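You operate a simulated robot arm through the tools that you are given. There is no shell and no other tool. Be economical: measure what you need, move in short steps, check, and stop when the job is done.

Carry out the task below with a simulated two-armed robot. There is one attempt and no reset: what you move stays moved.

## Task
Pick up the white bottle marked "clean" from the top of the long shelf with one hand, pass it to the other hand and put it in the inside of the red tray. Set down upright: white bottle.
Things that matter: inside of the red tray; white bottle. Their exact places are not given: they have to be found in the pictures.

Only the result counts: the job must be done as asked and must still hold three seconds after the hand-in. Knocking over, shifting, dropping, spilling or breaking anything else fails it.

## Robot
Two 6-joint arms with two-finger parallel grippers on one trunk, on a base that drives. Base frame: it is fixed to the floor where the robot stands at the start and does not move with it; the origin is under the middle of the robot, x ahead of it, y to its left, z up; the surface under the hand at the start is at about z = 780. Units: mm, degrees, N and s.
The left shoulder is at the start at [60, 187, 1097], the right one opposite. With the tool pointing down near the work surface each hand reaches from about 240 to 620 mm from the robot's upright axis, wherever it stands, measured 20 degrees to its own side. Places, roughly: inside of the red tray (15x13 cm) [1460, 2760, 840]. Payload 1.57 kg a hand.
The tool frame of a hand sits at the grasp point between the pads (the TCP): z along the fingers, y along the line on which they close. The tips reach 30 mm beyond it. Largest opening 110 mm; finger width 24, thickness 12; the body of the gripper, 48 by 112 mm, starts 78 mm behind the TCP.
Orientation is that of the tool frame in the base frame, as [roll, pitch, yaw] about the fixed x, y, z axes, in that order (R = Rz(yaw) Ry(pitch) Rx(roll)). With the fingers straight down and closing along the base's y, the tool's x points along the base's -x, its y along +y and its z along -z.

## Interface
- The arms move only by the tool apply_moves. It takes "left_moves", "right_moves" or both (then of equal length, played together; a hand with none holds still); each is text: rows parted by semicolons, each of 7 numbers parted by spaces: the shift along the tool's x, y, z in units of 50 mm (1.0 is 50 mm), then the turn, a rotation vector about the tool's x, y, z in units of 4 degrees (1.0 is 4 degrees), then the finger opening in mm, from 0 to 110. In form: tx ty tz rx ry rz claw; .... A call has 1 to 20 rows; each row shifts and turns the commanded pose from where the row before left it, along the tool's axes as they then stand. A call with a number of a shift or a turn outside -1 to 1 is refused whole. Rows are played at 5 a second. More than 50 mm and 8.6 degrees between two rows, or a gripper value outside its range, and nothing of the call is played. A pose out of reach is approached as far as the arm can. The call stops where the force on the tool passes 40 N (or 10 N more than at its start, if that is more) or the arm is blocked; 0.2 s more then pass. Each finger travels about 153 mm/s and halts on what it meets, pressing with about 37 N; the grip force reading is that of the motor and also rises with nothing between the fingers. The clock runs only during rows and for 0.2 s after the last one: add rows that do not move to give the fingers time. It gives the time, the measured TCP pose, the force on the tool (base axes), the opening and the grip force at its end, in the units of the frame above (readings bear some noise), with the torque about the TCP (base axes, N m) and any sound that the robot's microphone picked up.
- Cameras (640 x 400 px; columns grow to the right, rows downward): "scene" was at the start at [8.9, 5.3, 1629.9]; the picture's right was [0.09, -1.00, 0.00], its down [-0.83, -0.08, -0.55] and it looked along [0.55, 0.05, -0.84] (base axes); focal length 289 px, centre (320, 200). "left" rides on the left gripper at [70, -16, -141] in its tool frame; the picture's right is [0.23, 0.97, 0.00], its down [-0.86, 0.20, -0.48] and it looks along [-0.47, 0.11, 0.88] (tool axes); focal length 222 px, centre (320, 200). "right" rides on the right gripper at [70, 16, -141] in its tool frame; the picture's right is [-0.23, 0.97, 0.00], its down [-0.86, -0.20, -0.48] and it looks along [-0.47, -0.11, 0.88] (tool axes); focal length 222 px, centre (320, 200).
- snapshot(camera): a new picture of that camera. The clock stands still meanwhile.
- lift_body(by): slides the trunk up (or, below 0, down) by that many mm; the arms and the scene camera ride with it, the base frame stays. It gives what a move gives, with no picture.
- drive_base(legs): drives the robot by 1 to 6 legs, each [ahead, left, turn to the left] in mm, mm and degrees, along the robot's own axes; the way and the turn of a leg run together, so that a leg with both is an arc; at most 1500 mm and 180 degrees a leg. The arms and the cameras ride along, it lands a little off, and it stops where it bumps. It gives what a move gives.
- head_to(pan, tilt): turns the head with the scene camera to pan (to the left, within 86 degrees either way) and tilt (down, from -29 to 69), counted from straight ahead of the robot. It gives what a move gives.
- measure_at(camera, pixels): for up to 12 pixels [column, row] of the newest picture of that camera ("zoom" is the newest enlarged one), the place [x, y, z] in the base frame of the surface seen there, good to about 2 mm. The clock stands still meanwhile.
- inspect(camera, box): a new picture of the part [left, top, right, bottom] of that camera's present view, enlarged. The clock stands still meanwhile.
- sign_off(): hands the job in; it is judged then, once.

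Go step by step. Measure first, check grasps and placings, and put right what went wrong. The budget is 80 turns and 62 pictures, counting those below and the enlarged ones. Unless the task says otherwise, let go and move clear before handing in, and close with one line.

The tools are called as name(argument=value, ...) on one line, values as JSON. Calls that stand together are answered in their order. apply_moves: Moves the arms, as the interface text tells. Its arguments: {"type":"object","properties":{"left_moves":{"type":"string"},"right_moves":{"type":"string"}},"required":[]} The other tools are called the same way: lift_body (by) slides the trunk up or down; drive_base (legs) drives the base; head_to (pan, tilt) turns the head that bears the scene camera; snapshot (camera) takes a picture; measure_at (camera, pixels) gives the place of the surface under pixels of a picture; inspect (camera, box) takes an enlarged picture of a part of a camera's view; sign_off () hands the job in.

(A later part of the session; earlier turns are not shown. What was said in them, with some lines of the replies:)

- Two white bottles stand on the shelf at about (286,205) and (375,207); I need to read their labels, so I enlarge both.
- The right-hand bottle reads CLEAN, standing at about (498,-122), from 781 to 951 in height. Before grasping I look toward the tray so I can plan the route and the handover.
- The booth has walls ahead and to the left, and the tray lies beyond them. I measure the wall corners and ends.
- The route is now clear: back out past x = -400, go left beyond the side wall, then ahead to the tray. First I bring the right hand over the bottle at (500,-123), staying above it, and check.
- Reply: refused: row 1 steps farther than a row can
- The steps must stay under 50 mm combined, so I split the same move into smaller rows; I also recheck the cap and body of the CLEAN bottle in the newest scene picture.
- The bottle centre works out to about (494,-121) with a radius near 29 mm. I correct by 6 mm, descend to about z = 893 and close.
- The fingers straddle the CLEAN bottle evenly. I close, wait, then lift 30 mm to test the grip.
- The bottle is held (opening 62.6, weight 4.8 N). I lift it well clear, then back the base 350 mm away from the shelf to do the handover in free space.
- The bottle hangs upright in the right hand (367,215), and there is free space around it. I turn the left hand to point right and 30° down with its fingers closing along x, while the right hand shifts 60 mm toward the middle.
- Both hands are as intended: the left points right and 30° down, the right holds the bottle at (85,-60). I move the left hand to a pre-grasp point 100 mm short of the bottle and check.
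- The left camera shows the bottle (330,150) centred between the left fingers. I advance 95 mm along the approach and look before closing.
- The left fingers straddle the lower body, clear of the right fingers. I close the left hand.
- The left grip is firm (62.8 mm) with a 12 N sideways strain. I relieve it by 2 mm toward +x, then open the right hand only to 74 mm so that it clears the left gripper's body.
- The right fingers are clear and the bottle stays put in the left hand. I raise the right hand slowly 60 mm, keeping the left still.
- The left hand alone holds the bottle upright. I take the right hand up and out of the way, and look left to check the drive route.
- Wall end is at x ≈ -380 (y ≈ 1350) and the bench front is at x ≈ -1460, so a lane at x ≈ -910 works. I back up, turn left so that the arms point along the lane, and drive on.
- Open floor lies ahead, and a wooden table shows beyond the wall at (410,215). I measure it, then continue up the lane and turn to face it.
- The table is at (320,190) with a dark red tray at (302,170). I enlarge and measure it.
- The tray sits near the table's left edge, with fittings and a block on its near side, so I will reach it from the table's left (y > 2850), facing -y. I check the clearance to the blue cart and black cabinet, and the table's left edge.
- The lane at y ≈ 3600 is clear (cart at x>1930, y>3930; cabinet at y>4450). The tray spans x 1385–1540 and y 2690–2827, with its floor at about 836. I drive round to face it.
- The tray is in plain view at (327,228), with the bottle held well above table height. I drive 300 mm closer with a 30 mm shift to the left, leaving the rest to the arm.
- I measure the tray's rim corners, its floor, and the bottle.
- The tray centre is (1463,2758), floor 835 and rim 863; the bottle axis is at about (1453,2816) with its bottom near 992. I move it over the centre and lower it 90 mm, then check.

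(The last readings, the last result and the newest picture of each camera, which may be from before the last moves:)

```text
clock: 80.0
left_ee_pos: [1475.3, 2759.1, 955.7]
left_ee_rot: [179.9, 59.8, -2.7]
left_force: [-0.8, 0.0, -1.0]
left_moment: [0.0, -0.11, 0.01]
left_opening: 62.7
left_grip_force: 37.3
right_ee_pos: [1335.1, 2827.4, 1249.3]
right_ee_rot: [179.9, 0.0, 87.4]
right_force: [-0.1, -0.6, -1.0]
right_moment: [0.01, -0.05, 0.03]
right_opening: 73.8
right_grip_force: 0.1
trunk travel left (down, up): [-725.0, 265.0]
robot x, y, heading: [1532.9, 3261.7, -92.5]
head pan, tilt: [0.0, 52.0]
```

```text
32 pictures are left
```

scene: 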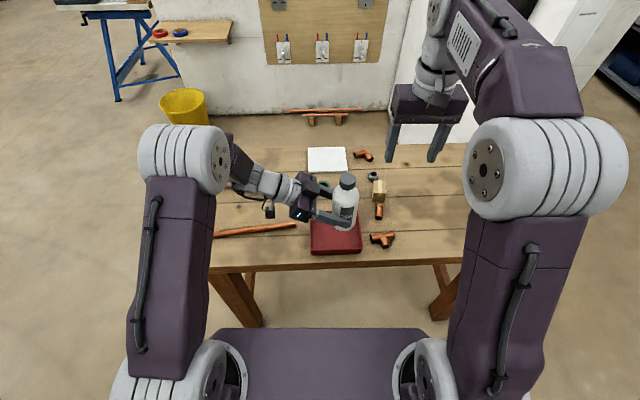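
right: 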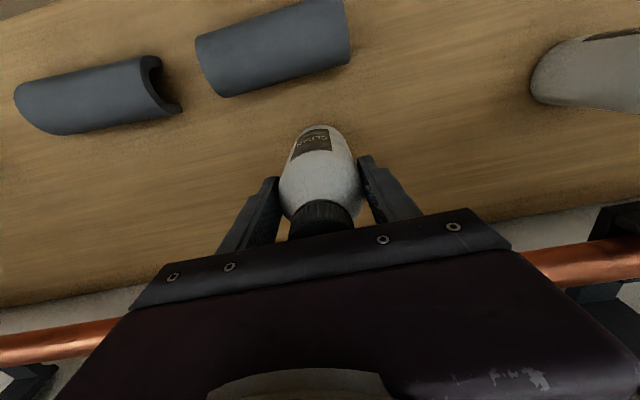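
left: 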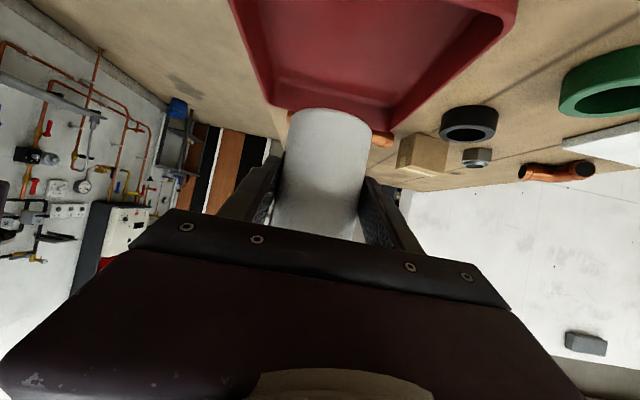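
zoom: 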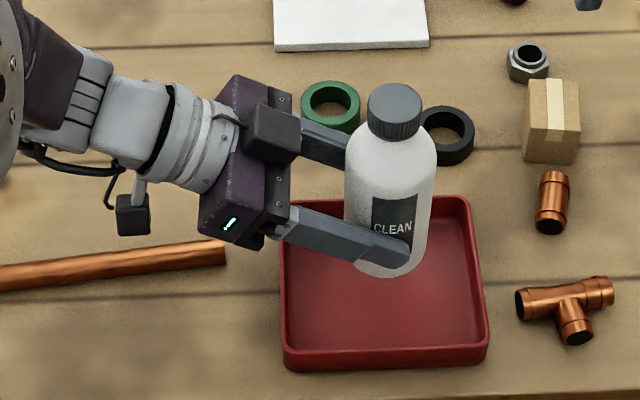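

The bottle's bottom is at about 900, centred at (1461,2760), and the camera box (967) will clear the copper pipe (850). I lower 58 mm, then creep.

apply_moves(left_moves="0.34 0 0.197 0 0 0 30; 0.34 0 0.197 0 0 0 30; 0.324 0 0.187 0 0 0 30; 0 0 0 0 0 0 30; 0 0 0 0 0 0 30")

inspect(camera="scene", box=[245, 170, 395, 272])

```text
clock: 81.2
left_ee_pos: [1475.0, 2760.7, 897.7]
left_ee_rot: [-179.9, 59.7, -2.7]
left_force: [-0.2, 0.8, 0.2]
left_moment: [-0.04, -0.08, -0.01]
left_opening: 63.0
left_grip_force: 36.7
right_ee_pos: [1333.8, 2826.2, 1249.7]
right_ee_rot: [-180.0, 0.0, 87.4]
right_force: [0.2, -0.6, -0.3]
right_moment: [0.03, 0.01, -0.01]
right_opening: 73.9
right_grip_force: 0.1
trunk travel left (down, up): [-725.0, 265.0]
robot x, y, heading: [1531.9, 3261.5, -92.7]
head pan, tilt: [0.0, 52.0]
```

```text
3.92 times, centred on (320, 221) of scene
```

zoom: 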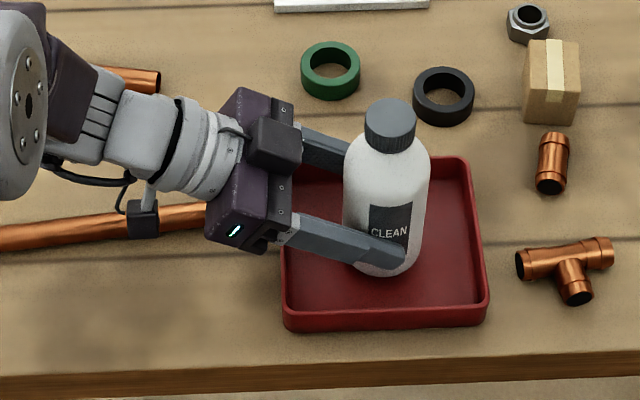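

apply_moves(left_moves="0.035 0 0.02 0 0 0 30; 0.035 0 0.02 0 0 0 30; 0 0 0 0 0 0 30")

apply_moves(left_moves="0.035 0 0.02 0 0 0 30; 0 0 0 0 0 0 30")

measure_at(camera="zoom", pixels=[[390, 110], [140, 215], [385, 268]])

```text
clock: 82.0
left_ee_pos: [1474.7, 2760.9, 895.0]
left_ee_rot: [-180.0, 59.8, -2.7]
left_force: [-0.8, -0.4, -0.5]
left_moment: [-0.02, -0.05, -0.01]
left_opening: 63.1
left_grip_force: 36.9
right_ee_pos: [1333.9, 2826.5, 1249.6]
right_ee_rot: [180.0, 0.0, 87.4]
right_force: [-0.5, 0.5, 0.1]
right_moment: [-0.03, 0.02, -0.01]
right_opening: 73.8
right_grip_force: 0.2
trunk travel left (down, up): [-725.0, 265.0]
robot x, y, heading: [1531.5, 3260.6, -92.5]
head pan, tilt: [0.0, 52.0]
```

```text
clock: 82.6
left_ee_pos: [1475.5, 2759.5, 893.5]
left_ee_rot: [-179.9, 59.7, -2.7]
left_force: [0.1, 0.7, 0.4]
left_moment: [0.03, -0.02, 0.0]
left_opening: 63.0
left_grip_force: 37.3
right_ee_pos: [1335.2, 2825.9, 1249.4]
right_ee_rot: [180.0, 0.0, 87.3]
right_force: [-1.0, -0.7, 0.2]
right_moment: [0.02, 0.0, -0.03]
right_opening: 73.8
right_grip_force: 0.0
trunk travel left (down, up): [-725.0, 265.0]
robot x, y, heading: [1535.6, 3258.6, -92.6]
head pan, tilt: [0.0, 52.0]
```

```text
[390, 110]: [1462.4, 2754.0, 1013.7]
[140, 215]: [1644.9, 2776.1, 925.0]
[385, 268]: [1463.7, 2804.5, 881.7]
```

Still no contact; by the cap height about 3–5 mm remain, so I creep on in 1–2 mm steps.

apply_moves(left_moves="0.035 0 0.02 0 0 0 30; 0 0 0 0 0 0 30")

apply_moves(left_moves="0.026 0 0.015 0 0 0 30; 0 0 0 0 0 0 30")

```text
clock: 83.2
left_ee_pos: [1474.8, 2759.4, 890.5]
left_ee_rot: [180.0, 59.7, -2.7]
left_force: [0.5, 0.4, 0.6]
left_moment: [-0.02, -0.08, -0.02]
left_opening: 62.9
left_grip_force: 37.2
right_ee_pos: [1334.2, 2826.6, 1248.4]
right_ee_rot: [180.0, 0.0, 87.4]
right_force: [-0.4, -0.1, -0.2]
right_moment: [0.0, 0.01, 0.0]
right_opening: 73.7
right_grip_force: 0.0
trunk travel left (down, up): [-725.0, 265.0]
robot x, y, heading: [1534.9, 3258.0, -92.8]
head pan, tilt: [0.0, 52.0]
```

```text
clock: 83.8
left_ee_pos: [1475.5, 2760.1, 889.8]
left_ee_rot: [180.0, 59.7, -2.7]
left_force: [0.2, -0.3, 0.7]
left_moment: [-0.03, -0.1, 0.0]
left_opening: 63.0
left_grip_force: 36.8
right_ee_pos: [1333.7, 2826.3, 1250.3]
right_ee_rot: [180.0, -0.1, 87.5]
right_force: [-0.3, 0.9, 1.0]
right_moment: [0.0, -0.01, -0.03]
right_opening: 73.8
right_grip_force: 0.1
trunk travel left (down, up): [-725.0, 265.0]
robot x, y, heading: [1534.7, 3262.9, -92.6]
head pan, tilt: [0.0, 52.0]
```

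apply_moves(left_moves="0.026 0 0.015 0 0 0 30; 0 0 0 0 0 0 30")

inspect(camera="scene", box=[305, 180, 385, 255])

measure_at(camera="zoom", pixels=[[305, 80], [300, 65], [310, 320], [250, 310], [380, 280], [300, 350]])

```text
clock: 84.4
left_ee_pos: [1474.5, 2760.1, 890.6]
left_ee_rot: [179.6, 60.0, -3.0]
left_force: [2.5, -0.4, 9.6]
left_moment: [0.2, -0.25, -0.08]
left_opening: 62.7
left_grip_force: 37.0
right_ee_pos: [1335.2, 2828.3, 1250.4]
right_ee_rot: [180.0, 0.1, 87.4]
right_force: [0.5, 0.1, -0.6]
right_moment: [-0.01, 0.03, 0.0]
right_opening: 73.9
right_grip_force: 0.0
trunk travel left (down, up): [-725.0, 265.0]
robot x, y, heading: [1534.9, 3259.3, -92.4]
head pan, tilt: [0.0, 52.0]
```

```text
5.33 times, centred on (345, 218) of scene
```

zoom: 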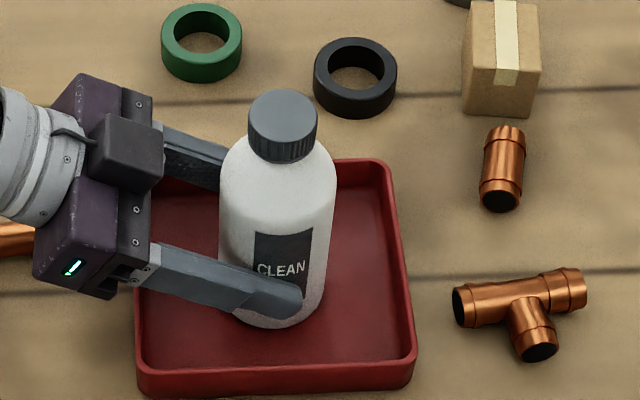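

```text
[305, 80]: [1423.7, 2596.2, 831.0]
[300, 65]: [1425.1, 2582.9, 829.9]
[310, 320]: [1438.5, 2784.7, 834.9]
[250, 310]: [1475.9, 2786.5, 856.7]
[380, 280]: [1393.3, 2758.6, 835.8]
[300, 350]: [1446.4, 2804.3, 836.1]
```

Contact with the tray floor is made (9.6 N up), and the bottle is upright. I open the left hand to 82 mm (within the tray walls) and check before withdrawing.

apply_moves(left_moves="0 0 0 0 0 0 65; 0 0 0 0 0 0 72; 0 0 0 0 0 0 82; 0 0 0 0 0 0 82")

inspect(camera="scene", box=[305, 180, 385, 255])

```text
clock: 85.4
left_ee_pos: [1474.1, 2759.2, 888.1]
left_ee_rot: [-180.0, 59.8, -2.7]
left_force: [-0.1, -0.9, 0.0]
left_moment: [0.04, 0.0, 0.0]
left_opening: 82.0
left_grip_force: 0.0
right_ee_pos: [1334.3, 2827.7, 1249.5]
right_ee_rot: [-180.0, 0.0, 87.3]
right_force: [-0.9, -0.1, -0.6]
right_moment: [-0.02, 0.01, -0.01]
right_opening: 74.1
right_grip_force: 0.0
trunk travel left (down, up): [-725.0, 265.0]
robot x, y, heading: [1533.4, 3259.9, -92.6]
head pan, tilt: [0.0, 52.0]
```

```text
5.33 times, centred on (345, 218) of scene
```

zoom: 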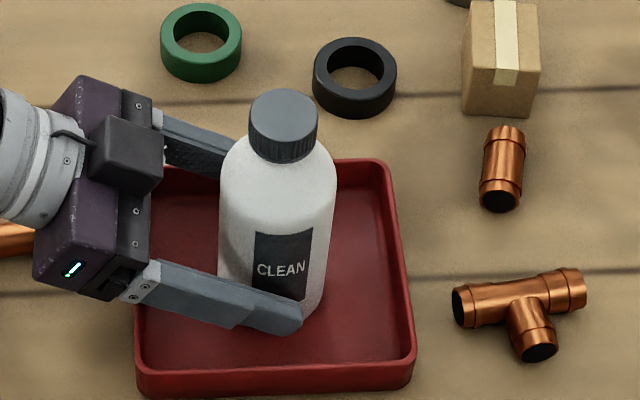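

The bottle stands free and upright with clear gaps to both fingers. I withdraw along the approach line, up and away.

apply_moves(left_moves="0 0 -0.4 0 0 0 82; 0 0 -0.5 0 0 0 82; 0 0 -0.6 0 0 0 82; 0 0 -0.7 0 0 0 82; 0 0 -0.7 0 0 0 82; -0.6 0 -0.3 0 0 0 82; -0.6 0 -0.3 0 0 0 82; 0 0 0 0 0 0 82")

snapshot(camera="scene")

inspect(camera="scene", box=[280, 170, 400, 265])

```text
clock: 87.2
left_ee_pos: [1594.7, 2752.4, 1028.2]
left_ee_rot: [-179.9, 60.0, -2.7]
left_force: [0.1, 0.2, -0.7]
left_moment: [-0.01, 0.01, 0.02]
left_opening: 82.1
left_grip_force: 0.0
right_ee_pos: [1333.9, 2826.4, 1250.6]
right_ee_rot: [-180.0, 0.0, 87.4]
right_force: [0.3, -0.5, 0.0]
right_moment: [0.03, 0.01, 0.04]
right_opening: 74.0
right_grip_force: 0.1
trunk travel left (down, up): [-725.0, 265.0]
robot x, y, heading: [1535.1, 3260.3, -92.5]
head pan, tilt: [0.0, 52.0]
```

```text
28 pictures are left
```

scene: 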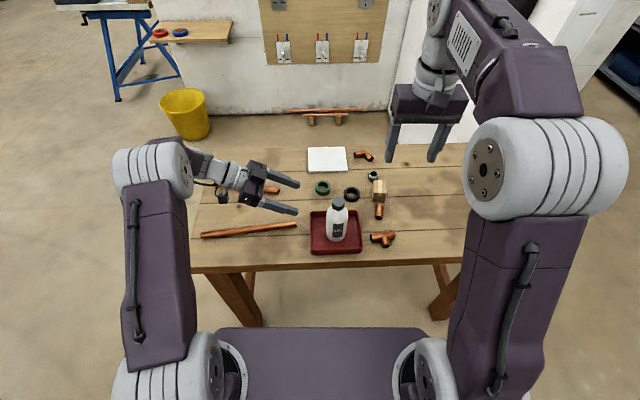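

```text
4.21 times, centred on (340, 218) of scene
```

zoom: 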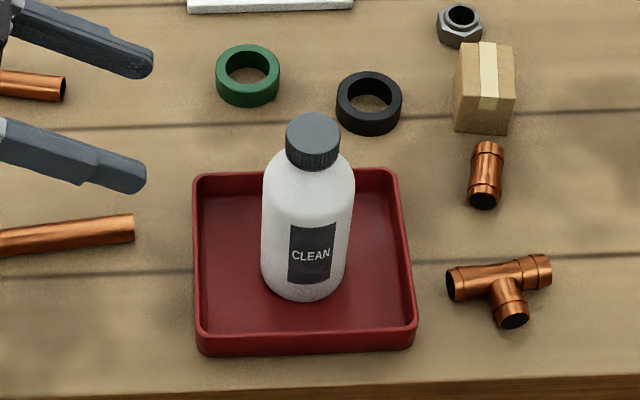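

The CLEAN bottle stands upright inside the red tray at (310,225) of the enlarged picture, nothing else on the table looks moved, and both hands are clear. I hand the job in.

sign_off()

```text
The job is handed in.
```

I picked up the white "CLEAN" bottle with the right hand, passed it to the left hand, and set it upright inside the red tray. I've handed the job in. In the last picture both hands were clear and nothing else on the table looked moved.
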